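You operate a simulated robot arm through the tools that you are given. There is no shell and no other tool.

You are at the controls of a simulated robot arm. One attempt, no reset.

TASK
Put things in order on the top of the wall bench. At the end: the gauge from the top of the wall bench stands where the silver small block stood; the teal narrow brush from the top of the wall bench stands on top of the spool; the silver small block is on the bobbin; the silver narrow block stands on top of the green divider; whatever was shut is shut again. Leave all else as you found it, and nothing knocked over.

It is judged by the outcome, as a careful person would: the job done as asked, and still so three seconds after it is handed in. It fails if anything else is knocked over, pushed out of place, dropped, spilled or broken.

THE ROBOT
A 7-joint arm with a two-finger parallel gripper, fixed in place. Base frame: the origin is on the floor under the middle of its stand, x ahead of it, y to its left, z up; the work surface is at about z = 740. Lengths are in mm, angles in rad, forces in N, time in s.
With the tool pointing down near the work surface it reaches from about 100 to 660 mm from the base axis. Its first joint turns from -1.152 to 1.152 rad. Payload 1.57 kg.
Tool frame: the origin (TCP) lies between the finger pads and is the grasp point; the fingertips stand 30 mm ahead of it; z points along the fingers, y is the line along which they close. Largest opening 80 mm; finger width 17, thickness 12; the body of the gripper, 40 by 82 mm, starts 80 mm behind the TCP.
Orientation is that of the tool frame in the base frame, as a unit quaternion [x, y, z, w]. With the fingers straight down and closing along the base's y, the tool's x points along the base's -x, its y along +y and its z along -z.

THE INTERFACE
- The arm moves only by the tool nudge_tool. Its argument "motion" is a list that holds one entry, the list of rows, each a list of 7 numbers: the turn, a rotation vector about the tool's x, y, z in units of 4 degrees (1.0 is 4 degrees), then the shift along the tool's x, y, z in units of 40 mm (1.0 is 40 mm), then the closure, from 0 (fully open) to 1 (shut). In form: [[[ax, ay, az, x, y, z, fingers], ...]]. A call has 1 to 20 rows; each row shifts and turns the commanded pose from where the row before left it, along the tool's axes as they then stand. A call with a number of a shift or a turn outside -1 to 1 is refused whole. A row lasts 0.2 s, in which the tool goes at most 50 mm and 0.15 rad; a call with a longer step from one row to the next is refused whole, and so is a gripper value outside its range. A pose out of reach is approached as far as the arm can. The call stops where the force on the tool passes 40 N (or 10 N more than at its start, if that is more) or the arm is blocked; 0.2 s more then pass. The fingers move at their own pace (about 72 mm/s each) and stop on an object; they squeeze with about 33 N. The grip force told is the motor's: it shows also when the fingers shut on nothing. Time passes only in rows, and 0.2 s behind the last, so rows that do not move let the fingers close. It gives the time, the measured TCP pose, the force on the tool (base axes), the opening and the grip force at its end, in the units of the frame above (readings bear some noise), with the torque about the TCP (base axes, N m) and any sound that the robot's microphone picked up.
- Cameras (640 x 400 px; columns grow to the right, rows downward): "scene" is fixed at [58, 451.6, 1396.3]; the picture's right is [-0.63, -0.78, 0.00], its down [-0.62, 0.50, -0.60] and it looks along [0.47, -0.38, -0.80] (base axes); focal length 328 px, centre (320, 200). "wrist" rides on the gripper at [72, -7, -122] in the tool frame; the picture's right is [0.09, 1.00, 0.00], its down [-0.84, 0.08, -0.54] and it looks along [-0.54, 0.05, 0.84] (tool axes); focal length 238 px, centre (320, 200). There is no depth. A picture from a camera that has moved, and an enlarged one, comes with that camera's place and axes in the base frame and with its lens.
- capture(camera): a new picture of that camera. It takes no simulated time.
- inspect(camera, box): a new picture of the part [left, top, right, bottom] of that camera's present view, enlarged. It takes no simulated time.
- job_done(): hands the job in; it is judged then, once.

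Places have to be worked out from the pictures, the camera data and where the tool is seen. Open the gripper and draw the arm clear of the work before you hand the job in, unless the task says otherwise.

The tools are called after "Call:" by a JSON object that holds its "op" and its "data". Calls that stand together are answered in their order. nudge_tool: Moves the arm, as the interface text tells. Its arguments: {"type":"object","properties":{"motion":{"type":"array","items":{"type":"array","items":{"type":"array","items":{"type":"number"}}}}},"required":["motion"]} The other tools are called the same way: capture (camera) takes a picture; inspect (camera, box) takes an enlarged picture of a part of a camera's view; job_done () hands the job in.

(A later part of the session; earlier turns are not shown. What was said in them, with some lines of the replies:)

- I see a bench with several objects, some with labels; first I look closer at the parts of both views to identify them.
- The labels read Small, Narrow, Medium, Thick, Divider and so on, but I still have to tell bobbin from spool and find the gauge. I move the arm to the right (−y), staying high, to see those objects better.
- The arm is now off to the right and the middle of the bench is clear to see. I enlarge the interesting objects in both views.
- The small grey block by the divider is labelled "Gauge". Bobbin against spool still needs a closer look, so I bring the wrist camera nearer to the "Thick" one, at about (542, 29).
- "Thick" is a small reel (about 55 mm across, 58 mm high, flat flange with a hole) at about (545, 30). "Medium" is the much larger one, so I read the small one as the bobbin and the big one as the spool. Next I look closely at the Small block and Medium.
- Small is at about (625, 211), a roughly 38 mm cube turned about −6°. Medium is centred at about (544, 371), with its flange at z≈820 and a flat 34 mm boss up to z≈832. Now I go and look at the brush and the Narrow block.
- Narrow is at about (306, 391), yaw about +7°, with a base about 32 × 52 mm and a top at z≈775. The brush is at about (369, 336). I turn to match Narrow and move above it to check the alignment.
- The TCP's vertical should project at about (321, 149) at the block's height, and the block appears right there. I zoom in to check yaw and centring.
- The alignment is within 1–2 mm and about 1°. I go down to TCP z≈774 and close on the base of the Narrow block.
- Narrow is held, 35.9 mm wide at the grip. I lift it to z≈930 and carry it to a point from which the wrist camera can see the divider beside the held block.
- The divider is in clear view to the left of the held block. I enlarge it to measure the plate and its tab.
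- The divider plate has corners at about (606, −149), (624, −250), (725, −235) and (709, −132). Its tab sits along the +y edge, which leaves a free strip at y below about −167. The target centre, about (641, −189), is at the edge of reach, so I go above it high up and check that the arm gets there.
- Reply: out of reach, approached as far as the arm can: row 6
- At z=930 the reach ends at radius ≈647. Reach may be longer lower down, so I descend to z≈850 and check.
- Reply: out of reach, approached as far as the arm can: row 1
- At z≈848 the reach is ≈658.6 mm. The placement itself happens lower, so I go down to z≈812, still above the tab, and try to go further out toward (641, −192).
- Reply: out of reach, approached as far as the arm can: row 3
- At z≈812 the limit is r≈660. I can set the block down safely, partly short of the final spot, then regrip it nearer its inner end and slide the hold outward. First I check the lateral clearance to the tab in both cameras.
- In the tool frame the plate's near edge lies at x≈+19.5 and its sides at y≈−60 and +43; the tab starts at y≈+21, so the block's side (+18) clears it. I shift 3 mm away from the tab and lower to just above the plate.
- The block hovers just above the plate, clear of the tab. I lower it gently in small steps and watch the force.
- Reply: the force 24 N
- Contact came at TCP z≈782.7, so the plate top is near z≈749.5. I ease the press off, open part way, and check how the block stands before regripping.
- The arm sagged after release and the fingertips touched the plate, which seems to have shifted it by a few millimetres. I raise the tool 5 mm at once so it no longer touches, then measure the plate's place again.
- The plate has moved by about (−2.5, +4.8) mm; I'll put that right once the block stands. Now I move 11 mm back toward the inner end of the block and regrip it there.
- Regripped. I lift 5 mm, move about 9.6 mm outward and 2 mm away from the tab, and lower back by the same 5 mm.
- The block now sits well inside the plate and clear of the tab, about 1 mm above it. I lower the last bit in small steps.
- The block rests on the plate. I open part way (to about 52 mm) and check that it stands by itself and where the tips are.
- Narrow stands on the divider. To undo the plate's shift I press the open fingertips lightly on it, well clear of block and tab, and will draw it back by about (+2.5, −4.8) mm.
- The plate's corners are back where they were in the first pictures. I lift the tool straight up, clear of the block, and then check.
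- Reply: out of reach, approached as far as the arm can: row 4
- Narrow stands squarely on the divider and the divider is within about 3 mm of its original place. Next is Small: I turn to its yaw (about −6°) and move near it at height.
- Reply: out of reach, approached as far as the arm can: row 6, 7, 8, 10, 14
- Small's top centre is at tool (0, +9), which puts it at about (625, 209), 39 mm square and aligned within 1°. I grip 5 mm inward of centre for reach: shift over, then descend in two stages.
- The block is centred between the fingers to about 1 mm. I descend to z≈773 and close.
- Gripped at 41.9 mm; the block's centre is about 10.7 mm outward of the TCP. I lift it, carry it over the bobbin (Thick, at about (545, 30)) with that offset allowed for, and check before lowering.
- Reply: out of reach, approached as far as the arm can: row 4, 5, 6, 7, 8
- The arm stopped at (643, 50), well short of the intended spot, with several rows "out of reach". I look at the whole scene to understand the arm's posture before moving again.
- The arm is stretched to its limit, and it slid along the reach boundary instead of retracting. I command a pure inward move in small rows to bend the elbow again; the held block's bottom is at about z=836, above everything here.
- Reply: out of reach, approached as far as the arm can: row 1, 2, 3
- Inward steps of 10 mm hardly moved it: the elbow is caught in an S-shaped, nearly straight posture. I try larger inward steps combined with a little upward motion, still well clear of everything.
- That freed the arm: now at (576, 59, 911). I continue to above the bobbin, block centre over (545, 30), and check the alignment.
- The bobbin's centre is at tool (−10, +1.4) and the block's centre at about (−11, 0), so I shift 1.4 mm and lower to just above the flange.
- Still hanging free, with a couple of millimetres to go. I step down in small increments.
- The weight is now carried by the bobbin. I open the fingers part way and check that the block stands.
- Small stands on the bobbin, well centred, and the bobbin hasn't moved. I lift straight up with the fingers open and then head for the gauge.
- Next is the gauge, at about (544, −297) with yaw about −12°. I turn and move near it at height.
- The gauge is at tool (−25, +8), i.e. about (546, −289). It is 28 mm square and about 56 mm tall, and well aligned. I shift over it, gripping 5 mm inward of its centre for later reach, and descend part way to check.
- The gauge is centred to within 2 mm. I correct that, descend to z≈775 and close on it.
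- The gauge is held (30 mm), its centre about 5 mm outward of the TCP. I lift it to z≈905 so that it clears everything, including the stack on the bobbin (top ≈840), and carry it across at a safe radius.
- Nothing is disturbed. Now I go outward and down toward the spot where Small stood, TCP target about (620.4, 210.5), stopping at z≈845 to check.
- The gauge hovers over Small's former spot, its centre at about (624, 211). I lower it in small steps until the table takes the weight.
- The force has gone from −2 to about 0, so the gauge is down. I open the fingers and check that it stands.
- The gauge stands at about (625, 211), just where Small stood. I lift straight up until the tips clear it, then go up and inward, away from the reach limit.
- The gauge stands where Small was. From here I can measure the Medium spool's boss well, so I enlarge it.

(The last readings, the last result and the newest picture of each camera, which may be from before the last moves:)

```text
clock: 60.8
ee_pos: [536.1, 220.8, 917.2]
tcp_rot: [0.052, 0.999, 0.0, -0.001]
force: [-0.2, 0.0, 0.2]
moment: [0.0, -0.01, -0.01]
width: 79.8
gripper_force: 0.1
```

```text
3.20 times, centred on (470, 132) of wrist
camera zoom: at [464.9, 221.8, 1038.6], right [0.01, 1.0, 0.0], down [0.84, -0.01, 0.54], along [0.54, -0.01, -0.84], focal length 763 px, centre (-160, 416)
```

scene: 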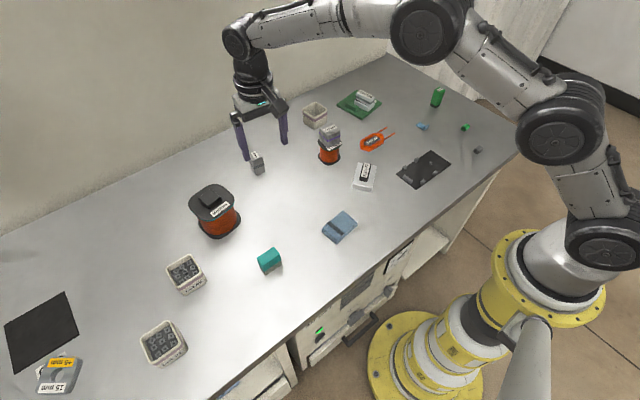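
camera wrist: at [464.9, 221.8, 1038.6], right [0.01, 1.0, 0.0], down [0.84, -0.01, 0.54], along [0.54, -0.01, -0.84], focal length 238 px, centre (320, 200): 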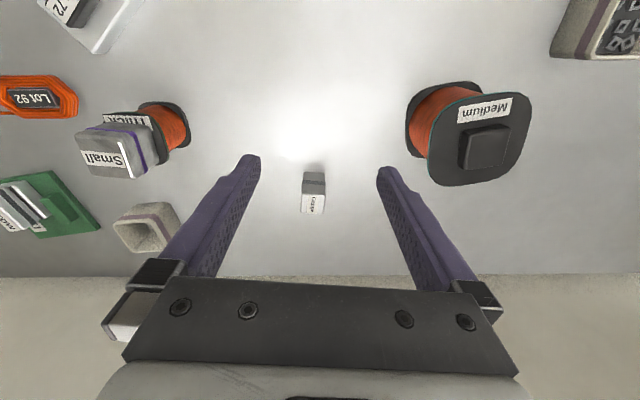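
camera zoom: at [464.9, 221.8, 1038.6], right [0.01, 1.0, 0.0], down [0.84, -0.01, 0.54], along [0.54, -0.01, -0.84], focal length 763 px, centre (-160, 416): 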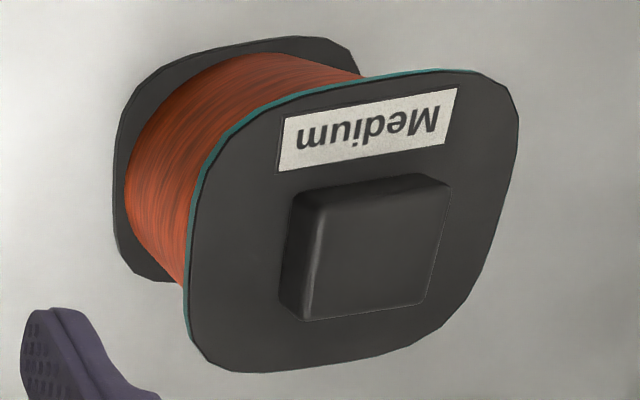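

The spool's boss is centred at about (545, 371), 35 mm square, with yaw about +9° and top near z≈832. Now I fetch the teal brush: set yaw to 0 and move near (355, 339) at height.

Call:
{"op": "nudge_tool", "data": {"motion": [[[0, 0, -0.75, 0, 0, 0, 0], [0, 0, -0.75, 0, 0, 0, 0], [0, 0, 0, 0.9, 0.59, 0, 0], [0, 0, 0, 0.9, 0.59, 0, 0], [0, 0, 0, 0.9, 0.59, 0, 0], [0, 0, 0, 0.9, 0.59, 0, 0], [0, 0, 0, 0.9, 0.59, 0, 0], [0, 0, 0, 0, 0, 0, 0]]]}}

Call:
{"op": "capture", "data": {"camera": "wrist"}}

Call:
{"op": "inspect", "data": {"camera": "wrist", "box": [260, 90, 380, 190]}}

```text
clock: 62.6
ee_pos: [357.0, 335.1, 915.1]
tcp_rot: [0.0, 1.0, 0.0, 0.0]
force: [-0.7, -1.0, 0.3]
moment: [0.03, 0.0, -0.02]
width: 80.1
gripper_force: 0.0
```

```text
taken
camera wrist: at [284.8, 329.2, 1037.3], right [-0.09, 1.0, 0.0], down [0.84, 0.08, 0.54], along [0.54, 0.05, -0.84], focal length 238 px, centre (320, 200)
```

wrist: 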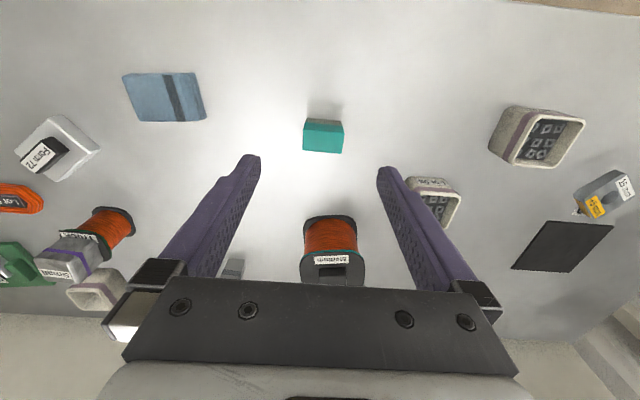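

```text
4.00 times, centred on (320, 140) of wrist
camera zoom: at [284.8, 329.2, 1037.3], right [-0.09, 1.0, 0.0], down [0.84, 0.08, 0.54], along [0.54, 0.05, -0.84], focal length 953 px, centre (320, 440)
```

zoom: 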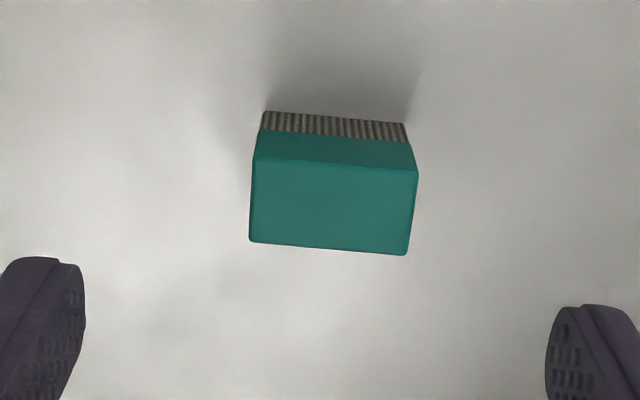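

The brush is at tool (−14, +4), about 43 × 23 mm and 48 mm tall, aligned with the tool. I shift over it with 3 mm inward offset and descend to z≈782, so the pads hold the teal body, then close.

Call:
{"op": "nudge_tool", "data": {"motion": [[[0, 0, 0, -0.27, 0.11, 0, 0], [0, 0, 0, 0, 0, 0.83, 0], [0, 0, 0, 0, 0, 0.83, 0], [0, 0, 0, 0, 0, 0, 0]]]}}

Call:
{"op": "inspect", "data": {"camera": "wrist", "box": [230, 80, 430, 240]}}

```text
clock: 63.6
ee_pos: [369.7, 341.1, 848.3]
tcp_rot: [0.0, 1.0, -0.001, 0.0]
force: [0.2, -0.1, 0.4]
moment: [-0.02, 0.0, -0.02]
width: 80.2
gripper_force: 0.0
```

```text
2.50 times, centred on (330, 160) of wrist
camera zoom: at [296.6, 334.8, 971.1], right [-0.09, 1.0, 0.0], down [0.84, 0.08, 0.54], along [0.54, 0.05, -0.84], focal length 596 px, centre (295, 300)
```

zoom: 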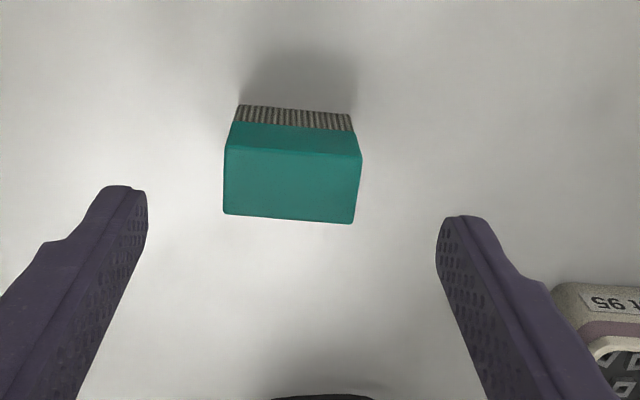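

Call:
{"op": "nudge_tool", "data": {"motion": [[[0, 0, 0, 0.05, -0.04, 0.83, 0], [0, 0, 0, 0, 0, 0.82, 0], [0, 0, 0, 0, 0, 0, 0], [0, 0, 0, 0, 0, 0, 1], [0, 0, 0, 0, 0, 0, 1], [0, 0, 0, 0, 0, 0, 1], [0, 0, 0, 0, 0, 0, 1]]]}}

Call:
{"op": "inspect", "data": {"camera": "wrist", "box": [230, 80, 430, 240]}}

```text
clock: 65.2
ee_pos: [367.0, 340.2, 781.8]
tcp_rot: [0.001, 1.0, 0.0, 0.0]
force: [0.0, 0.3, -0.8]
moment: [0.02, 0.03, 0.01]
width: 43.1
gripper_force: 32.8
```

```text
2.50 times, centred on (330, 160) of wrist
camera zoom: at [294.8, 334.6, 904.2], right [-0.09, 1.0, 0.0], down [0.84, 0.08, 0.54], along [0.54, 0.05, -0.84], focal length 596 px, centre (295, 300)
```

zoom: 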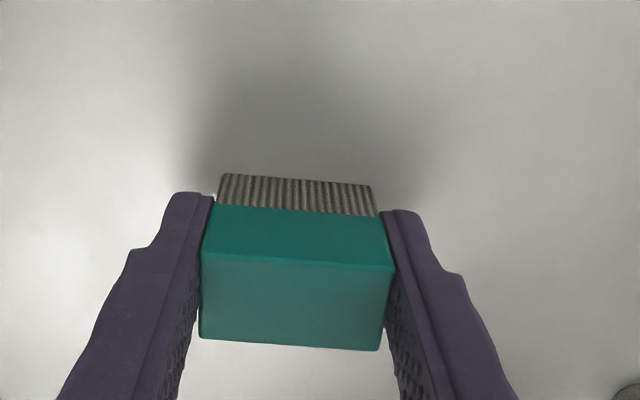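

The brush is held (43.1 mm), its centre about 3.7 mm outward of the TCP. I lift it, turn to the boss's yaw (+9°) and approach the spool at z≈930.

Call:
{"op": "nudge_tool", "data": {"motion": [[[0, 0, 0, 0, 0, -0.93, 1], [0, 0, -0.75, 0, 0, -0.93, 1], [0, 0, -0.75, 0, 0, -0.93, 1], [0, 0, -0.75, 0, 0, -0.93, 1], [0, 0, 0, -0.864, -0.061, 0, 1], [0, 0, 0, -0.864, -0.061, 0, 1], [0, 0, 0, -0.864, -0.061, 0, 1], [0, 0, 0, -0.864, -0.061, 0, 1], [0, 0, 0, 0, 0, 0, 1]]]}}

Call:
{"op": "capture", "data": {"camera": "wrist"}}

Call:
{"op": "inspect", "data": {"camera": "scene", "box": [140, 130, 300, 250]}}

```text
clock: 67.2
ee_pos: [503.4, 354.1, 931.1]
tcp_rot: [-0.079, 0.997, -0.001, 0.0]
force: [0.4, -0.1, -0.3]
moment: [0.01, 0.01, 0.02]
width: 43.8
gripper_force: 33.4
```

```text
taken
camera wrist: at [434.4, 336.3, 1053.9], right [-0.25, 0.97, 0.0], down [0.81, 0.21, 0.54], along [0.53, 0.13, -0.84], focal length 238 px, centre (320, 200)
```

wrist: 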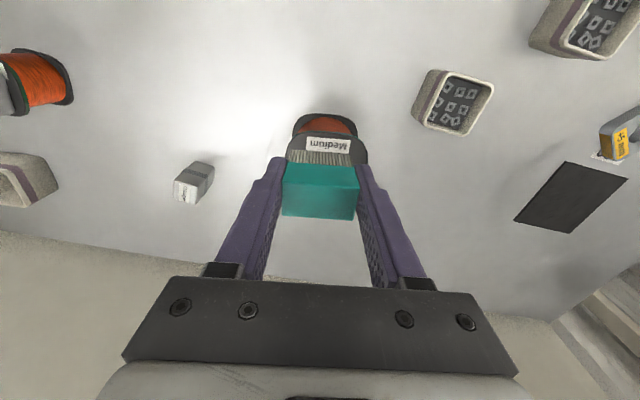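

```text
3.33 times, centred on (220, 190) of scene
camera zoom: at [58.1, 451.6, 1396.3], right [-0.63, -0.78, 0.0], down [-0.62, 0.5, -0.6], along [0.47, -0.38, -0.8], focal length 1093 px, centre (653, 233)
```

zoom: 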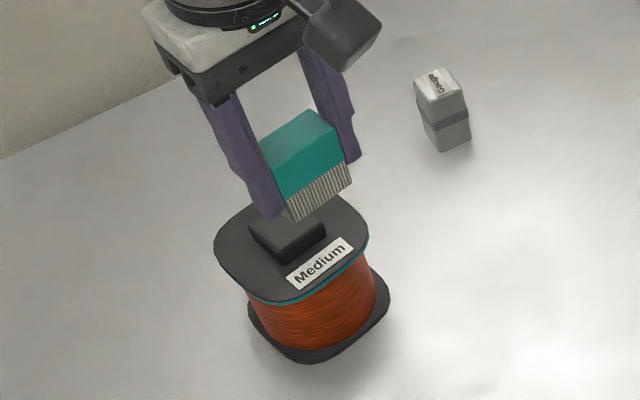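

Call:
{"op": "inspect", "data": {"camera": "wrist", "box": [270, 100, 390, 200]}}

```text
4.00 times, centred on (330, 150) of wrist
camera zoom: at [434.4, 336.3, 1053.9], right [-0.25, 0.97, 0.0], down [0.81, 0.21, 0.54], along [0.53, 0.13, -0.84], focal length 953 px, centre (280, 400)
```

zoom: 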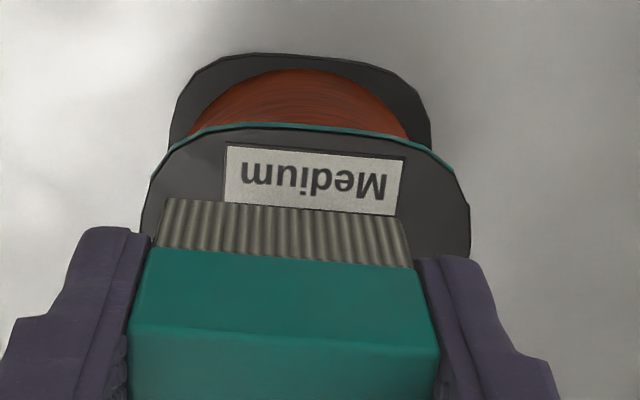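

In the tool frame the spool's centre is at about (−42.5, +9.6). I move out so the brush sits over the boss, about 3 mm on the inner side, and stop about 16 mm above it.

Call:
{"op": "nudge_tool", "data": {"motion": [[[0, 0, 0, -0.45, 0.12, 0.5, 1], [0, 0, 0, -0.445, 0.12, 0.52, 1], [0, 0, 0, 0, 0, 0, 1], [0, 0, 0, 0, 0, 0, 1]]]}}

Call:
{"op": "inspect", "data": {"camera": "scene", "box": [140, 130, 300, 250]}}

Call:
{"op": "inspect", "data": {"camera": "wrist", "box": [230, 80, 430, 240]}}

```text
clock: 68.2
ee_pos: [537.5, 369.3, 891.3]
tcp_rot: [-0.079, 0.997, -0.001, 0.0]
force: [-0.1, -0.5, -0.4]
moment: [-0.01, 0.0, 0.01]
width: 43.3
gripper_force: 33.1
```

```text
3.33 times, centred on (220, 190) of scene
camera zoom: at [58.1, 451.6, 1396.3], right [-0.63, -0.78, 0.0], down [-0.62, 0.5, -0.6], along [0.47, -0.38, -0.8], focal length 1093 px, centre (653, 233)
```

zoom: 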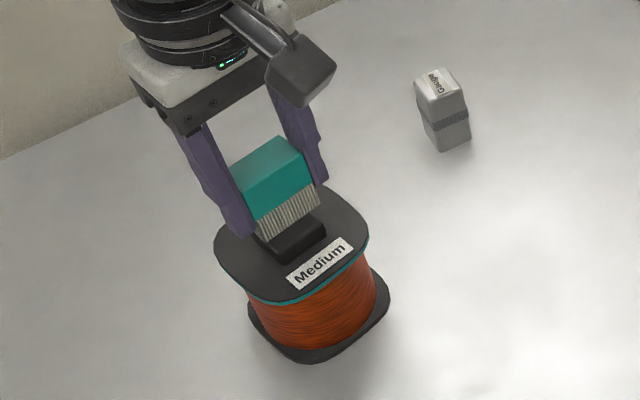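

```text
2.50 times, centred on (330, 160) of wrist
camera zoom: at [467.5, 351.0, 1012.9], right [-0.25, 0.97, 0.0], down [0.81, 0.21, 0.54], along [0.53, 0.13, -0.84], focal length 596 px, centre (295, 300)
```

zoom: 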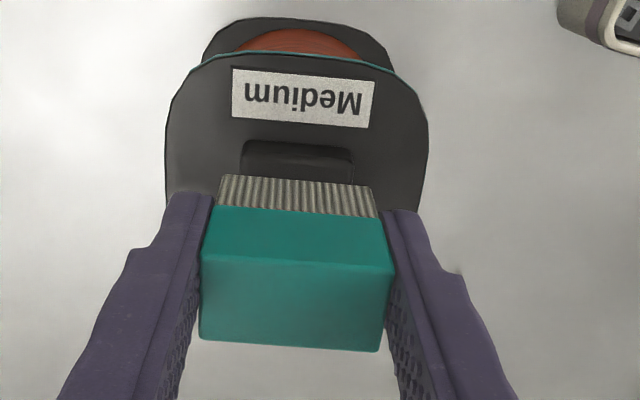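

The boss spans tool y −17.6…+17.2 (brush centred) and x +9…−26, while the brush spans +8…−15. I move 2.5 mm further out while lowering to just above the boss.

Call:
{"op": "nudge_tool", "data": {"motion": [[[0, 0, 0, 0, 0, 0.2, 1], [0, 0, 0, -0.065, 0, 0.1, 1], [0, 0, 0, 0, 0, 0, 1], [0, 0, 0, 0, 0, 0, 1]]]}}

Call:
{"op": "inspect", "data": {"camera": "wrist", "box": [230, 80, 430, 240]}}

Call:
{"op": "inspect", "data": {"camera": "scene", "box": [170, 150, 270, 250]}}

```text
clock: 69.2
ee_pos: [540.4, 368.8, 879.2]
tcp_rot: [-0.078, 0.997, 0.0, 0.0]
force: [-0.9, 0.5, -0.6]
moment: [-0.01, 0.03, 0.01]
width: 43.2
gripper_force: 33.3
```

```text
2.50 times, centred on (330, 160) of wrist
camera zoom: at [470.1, 351.4, 1000.7], right [-0.25, 0.97, 0.0], down [0.81, 0.21, 0.54], along [0.53, 0.13, -0.84], focal length 596 px, centre (295, 300)
```

zoom: 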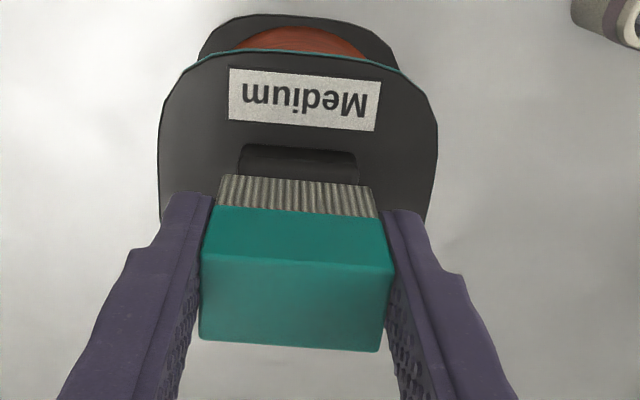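

```text
4.00 times, centred on (220, 200) of scene
camera zoom: at [58.1, 451.6, 1396.3], right [-0.63, -0.78, 0.0], down [-0.62, 0.5, -0.6], along [0.47, -0.38, -0.8], focal length 1312 px, centre (720, 200)
```

zoom: 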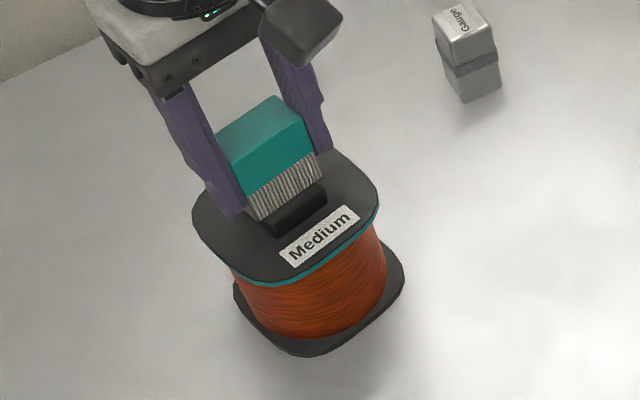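

The brush is over the boss. I step down carefully, watching for contact.

Call:
{"op": "nudge_tool", "data": {"motion": [[[0, 0, 0, 0, 0, 0.05, 1], [0, 0, 0, 0, 0, 0, 1]]]}}

Call:
{"op": "nudge_tool", "data": {"motion": [[[0, 0, 0, 0, 0, 0.03, 1], [0, 0, 0, 0, 0, 0, 1]]]}}

```text
clock: 69.8
ee_pos: [540.3, 368.6, 877.7]
tcp_rot: [-0.08, 0.997, 0.001, 0.001]
force: [-2.4, -0.1, 5.4]
moment: [-0.03, 0.1, -0.04]
width: 43.2
gripper_force: 32.7
```

```text
clock: 70.4
ee_pos: [541.1, 369.0, 878.6]
tcp_rot: [-0.079, 0.997, 0.001, 0.002]
force: [-4.4, -1.0, 14.8]
moment: [-0.16, 0.19, 0.01]
width: 43.5
gripper_force: 33.1
```

Contact at TCP z≈878 (boss top ≈836). I ease the press off by about 1.7 mm and read the force before opening.

Call:
{"op": "nudge_tool", "data": {"motion": [[[0, 0, 0, 0, 0, -0.042, 1], [0, 0, 0, 0, 0, 0, 1]]]}}

Call:
{"op": "inspect", "data": {"camera": "scene", "box": [170, 150, 270, 250]}}

Call:
{"op": "inspect", "data": {"camera": "wrist", "box": [230, 80, 430, 240]}}

```text
clock: 71.0
ee_pos: [540.0, 368.7, 878.6]
tcp_rot: [-0.078, 0.997, 0.001, 0.001]
force: [0.5, 2.3, 12.3]
moment: [0.04, -0.05, -0.03]
width: 42.9
gripper_force: 32.8
```

```text
4.00 times, centred on (220, 200) of scene
camera zoom: at [57.9, 451.5, 1396.3], right [-0.63, -0.78, 0.0], down [-0.62, 0.5, -0.6], along [0.47, -0.38, -0.8], focal length 1312 px, centre (720, 200)
```

zoom: 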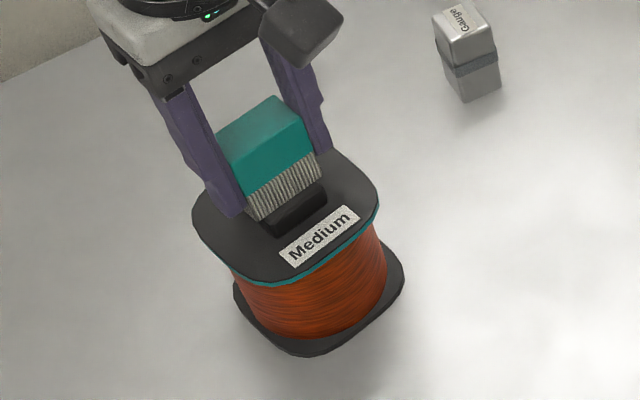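

```text
2.50 times, centred on (330, 160) of wrist
camera zoom: at [470.6, 351.2, 999.7], right [-0.25, 0.97, 0.0], down [0.81, 0.21, 0.54], along [0.53, 0.14, -0.84], focal length 596 px, centre (295, 300)
```

zoom: 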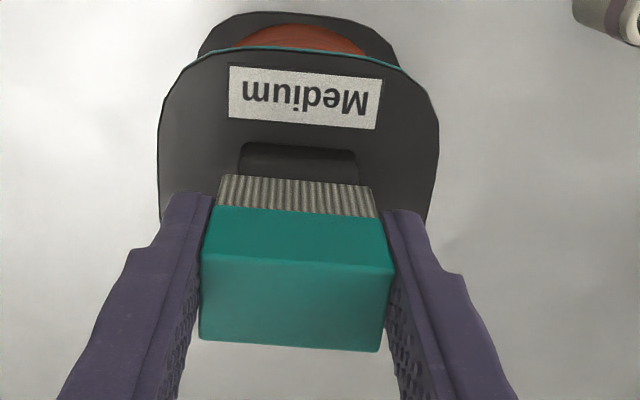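

The brush's near edge now sits about 5 mm inside the boss's near edge. I ease off the remaining press and open the fingers slightly.

Call:
{"op": "nudge_tool", "data": {"motion": [[[0, 0, 0, 0, 0, -0.035, 1], [0, 0, 0, 0, 0, 0, 1]]]}}

```text
clock: 71.6
ee_pos: [540.2, 367.9, 876.7]
tcp_rot: [-0.079, 0.997, 0.0, 0.0]
force: [2.4, 1.7, 6.3]
moment: [0.07, -0.13, -0.02]
width: 43.2
gripper_force: 32.4
```

Call:
{"op": "nudge_tool", "data": {"motion": [[[0, 0, 0, 0, 0, -0.025, 1], [0, 0, 0, 0, 0, 0, 1]]]}}

```text
clock: 72.2
ee_pos: [538.8, 368.3, 878.3]
tcp_rot: [-0.078, 0.997, -0.001, -0.003]
force: [-0.2, 0.5, -1.1]
moment: [0.03, -0.01, 0.02]
width: 43.6
gripper_force: 33.5
```

Call:
{"op": "nudge_tool", "data": {"motion": [[[0, 0, 0, 0, 0, 0.012, 1], [0, 0, 0, 0, 0, 0, 1]]]}}

```text
clock: 72.8
ee_pos: [541.2, 369.1, 879.7]
tcp_rot: [-0.078, 0.997, 0.0, 0.0]
force: [-0.3, -0.4, -0.6]
moment: [-0.02, 0.0, -0.01]
width: 43.4
gripper_force: 32.6
```

Call:
{"op": "nudge_tool", "data": {"motion": [[[0, 0, 0, 0, 0, 0.015, 1], [0, 0, 0, 0, 0, 0, 1]]]}}

```text
clock: 73.4
ee_pos: [540.8, 369.6, 878.4]
tcp_rot: [-0.079, 0.997, 0.0, 0.0]
force: [0.1, -1.3, -1.3]
moment: [0.0, -0.02, -0.02]
width: 43.4
gripper_force: 32.5
```

Call:
{"op": "nudge_tool", "data": {"motion": [[[0, 0, 0, 0, 0, 0.02, 1], [0, 0, 0, 0, 0, 0, 1]]]}}

```text
clock: 74.0
ee_pos: [541.4, 368.2, 878.3]
tcp_rot: [-0.079, 0.997, 0.0, 0.0]
force: [-0.9, 1.0, -0.7]
moment: [-0.03, -0.01, 0.04]
width: 43.3
gripper_force: 32.8
```

Call:
{"op": "nudge_tool", "data": {"motion": [[[0, 0, 0, 0, 0, 0.02, 1], [0, 0, 0, 0, 0, 0, 1]]]}}

```text
clock: 74.6
ee_pos: [540.2, 368.9, 877.7]
tcp_rot: [-0.079, 0.997, 0.0, 0.001]
force: [-0.9, 1.7, 2.2]
moment: [-0.05, 0.04, 0.0]
width: 43.2
gripper_force: 33.1
```

The boss now carries the brush with about 2 N. I open the fingers gently to release it and check that it stands.

Call:
{"op": "nudge_tool", "data": {"motion": [[[0, 0, 0, 0, 0, 0, 0.3], [0, 0, 0, 0, 0, 0, 0.3], [0, 0, 0, 0, 0, 0, 0.25]]]}}

Call:
{"op": "inspect", "data": {"camera": "scene", "box": [170, 150, 270, 250]}}

Call:
{"op": "inspect", "data": {"camera": "wrist", "box": [230, 80, 430, 240]}}

```text
clock: 75.4
ee_pos: [540.6, 368.8, 877.2]
tcp_rot: [-0.078, 0.997, 0.0, 0.0]
force: [-0.8, 0.3, -0.2]
moment: [-0.03, 0.01, 0.02]
width: 60.0
gripper_force: 0.1
```

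```text
4.00 times, centred on (220, 200) of scene
camera zoom: at [58.0, 451.6, 1396.3], right [-0.63, -0.78, 0.0], down [-0.62, 0.5, -0.6], along [0.47, -0.38, -0.8], focal length 1312 px, centre (720, 200)
```

zoom: 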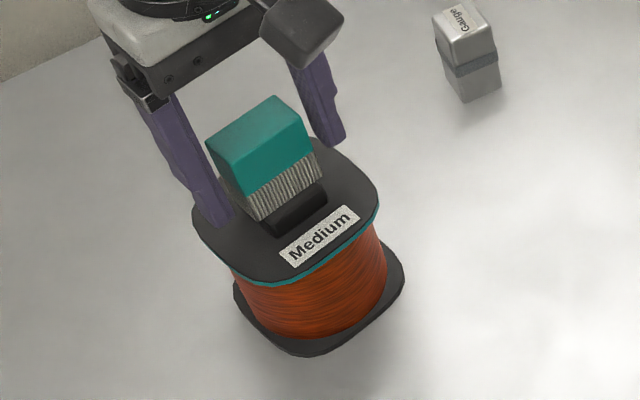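

```text
2.50 times, centred on (330, 160) of wrist
camera zoom: at [470.7, 351.0, 999.3], right [-0.25, 0.97, 0.0], down [0.81, 0.21, 0.54], along [0.53, 0.13, -0.84], focal length 596 px, centre (295, 300)
```

zoom: 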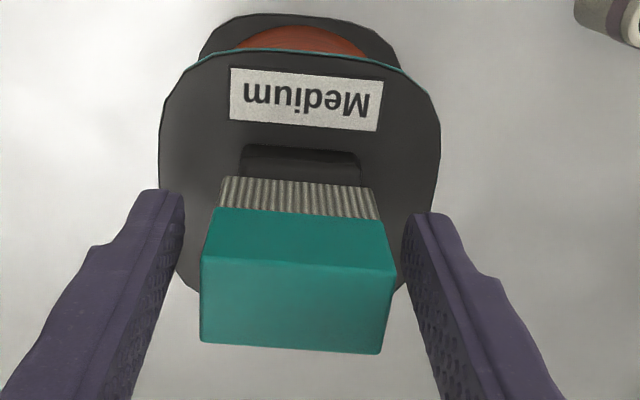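

The brush stands on the spool's boss. Straight up would meet the reach limit before the tips clear it, so I open fully and withdraw up and inward. The fingers are beside the brush with 18 mm to spare, so that path is free.

Call:
{"op": "nudge_tool", "data": {"motion": [[[0, 0, 0, 0, 0, 0, 0], [0, 0, 0, 0, 0, 0, 0], [0, 0, 0, 0.2, 0, -0.4, 0], [0, 0, 0, 0.5, 0, -0.5, 0], [0, 0, 0, 0.6, 0, -0.5, 0], [0, 0, 0, 0.8, 0, -0.3, 0], [0, 0, 0, 0.8, 0, -0.3, 0], [0, 0, 0, 0, 0, 0, 0]]]}}

Call:
{"op": "capture", "data": {"camera": "scene"}}

Call:
{"op": "capture", "data": {"camera": "wrist"}}

```text
clock: 77.2
ee_pos: [425.7, 350.5, 957.9]
tcp_rot: [-0.079, 0.997, -0.001, 0.0]
force: [0.4, 0.5, -0.3]
moment: [0.01, 0.01, 0.02]
width: 80.0
gripper_force: 0.1
```

```text
taken
```

scene: 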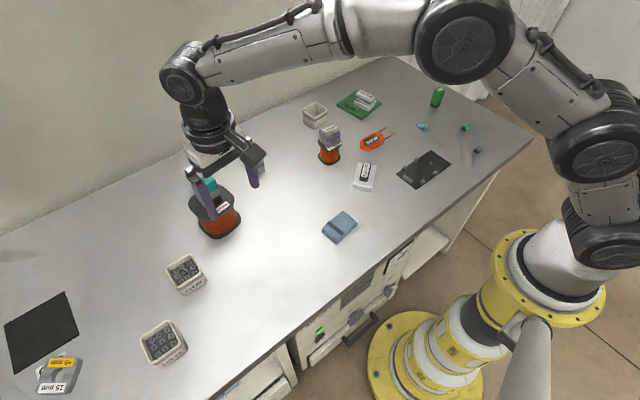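

```text
taken
camera wrist: at [357.0, 333.9, 1079.4], right [-0.25, 0.97, 0.0], down [0.81, 0.21, 0.54], along [0.53, 0.13, -0.84], focal length 238 px, centre (320, 200)
```

wrist: 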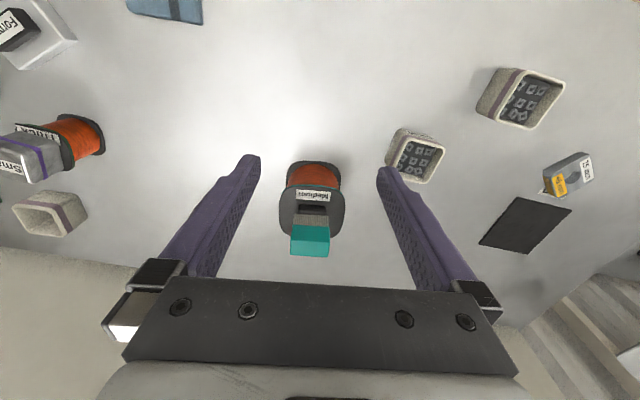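

The brush stands on the spool. I withdraw the arm to a clear place near where it began and check everything in the scene.

Call:
{"op": "nudge_tool", "data": {"motion": [[[0, 0, 0, 0.7, -0.3, -0.6, 0], [0, 0, 0, 0.6, -0.7, -0.5, 0], [0, 0, 0, 0.4, -0.9, -0.4, 0], [0, 0, 0, 0.2, -1, -0.3, 0], [0, 0, 0, 0, -1, 0, 0], [0, 0, 0, 0, -1, 0, 0], [0, 0, 0, 0, -1, 0, 0], [0, 0, 0, 0, -1, 0, 0], [0, 0, 0, 0, -1, 0, 0], [0, 0, 0, 0, 0, 0, 0]]]}}

Call:
{"op": "capture", "data": {"camera": "scene"}}

Call:
{"op": "inspect", "data": {"camera": "scene", "box": [160, 140, 320, 240]}}

Call:
{"op": "inspect", "data": {"camera": "scene", "box": [280, 80, 400, 200]}}

```text
clock: 79.4
ee_pos: [399.3, 28.9, 1029.4]
tcp_rot: [-0.079, 0.997, 0.001, 0.0]
force: [0.5, -0.7, 0.4]
moment: [0.0, 0.01, 0.0]
width: 80.2
gripper_force: 0.1
```

```text
taken
```

scene: 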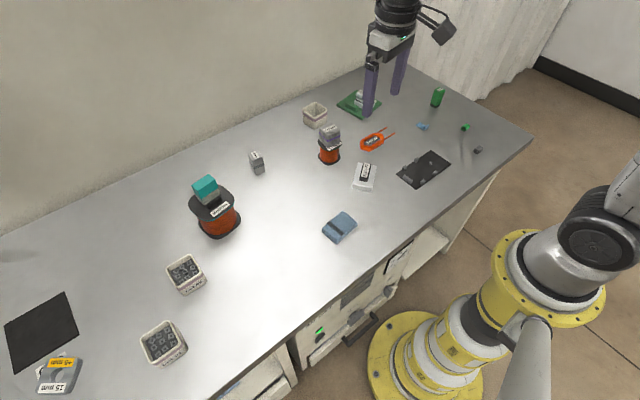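

```text
4.00 times, centred on (240, 190) of scene
camera zoom: at [58.1, 451.6, 1396.3], right [-0.63, -0.78, 0.0], down [-0.62, 0.5, -0.6], along [0.47, -0.38, -0.8], focal length 1312 px, centre (640, 240)
```

zoom: 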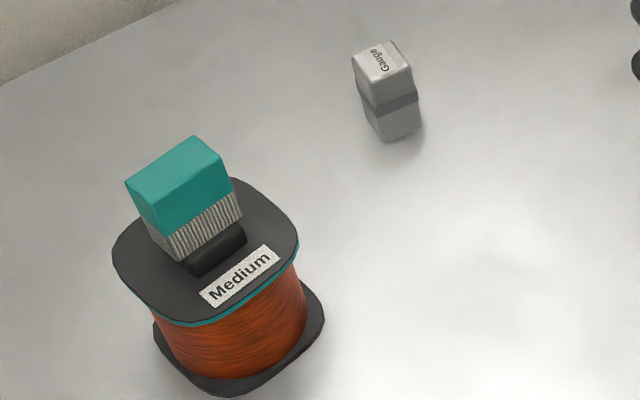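

```text
3.33 times, centred on (340, 140) of scene
camera zoom: at [58.1, 451.6, 1396.3], right [-0.63, -0.78, 0.0], down [-0.62, 0.5, -0.6], along [0.47, -0.38, -0.8], focal length 1093 px, centre (253, 400)
```

zoom: 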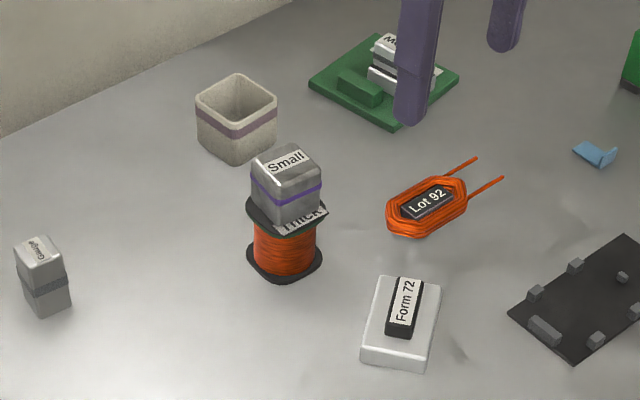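

All four placements look right and the other objects are where they were. I take one last look with the wrist camera at the divider and at the right end of the bench.

Call:
{"op": "capture", "data": {"camera": "wrist"}}

Call:
{"op": "inspect", "data": {"camera": "scene", "box": [280, 220, 440, 380]}}

```text
taken
camera wrist: at [329.6, 10.6, 1151.4], right [-0.25, 0.97, 0.0], down [0.81, 0.21, 0.54], along [0.53, 0.13, -0.84], focal length 238 px, centre (320, 200)
```

wrist: 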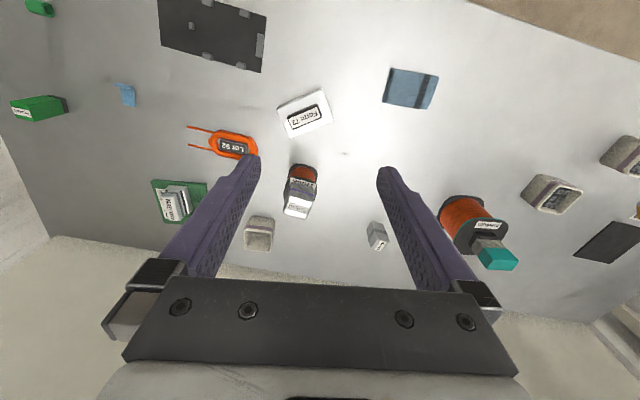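

```text
2.50 times, centred on (360, 300) of scene
camera zoom: at [58.1, 451.6, 1396.3], right [-0.63, -0.78, 0.0], down [-0.62, 0.5, -0.6], along [0.47, -0.38, -0.8], focal length 820 px, centre (220, -50)
```

zoom: 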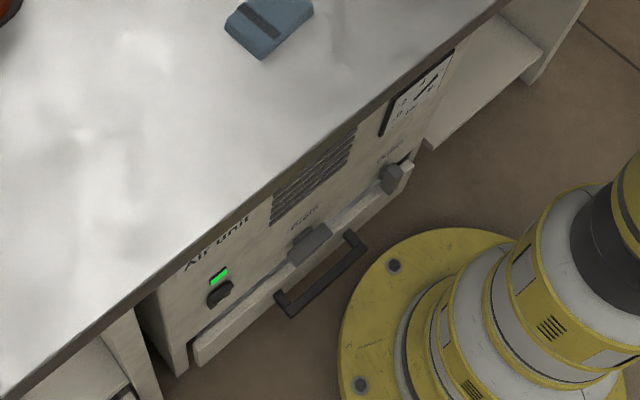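

Narrow is on the divider, Small on the bobbin, the gauge on Small's old spot and the brush on the spool. The air unit is shut as at the start, the gripper is open and the arm is clear, so I hand the job in.

Call:
{"op": "job_done", "data": {}}

```text
The job is handed in.
```

I handed the job in with all four items placed and standing in the last pictures. Nothing was knocked over.

- **Gauge:** it stands where the silver small block stood, within about 1 mm by my measurements.
- **Teal brush:** it stands upright on the raised centre of the large reel labelled "Medium".
- **Silver small block:** it is on the small reel labelled "Thick", well centred.
- **Silver narrow block:** it stands on the green divider, clear of the divider's tab.

Two things could count against the result:

- **Spool and bobbin:** neither reel is labelled as one or the other. I took the large one as the spool and the small one as the bobbin. If that is reversed, the brush and the small block are on the wrong reels.
- **Divider:** my fingertips dragged it about 5 mm while I was setting the narrow block down. I drew it back, and it now sits roughly 3 mm from its original place.

I opened nothing, and the air unit under the bench looks as it did at the start. The gripper is open and the arm is clear of the work.
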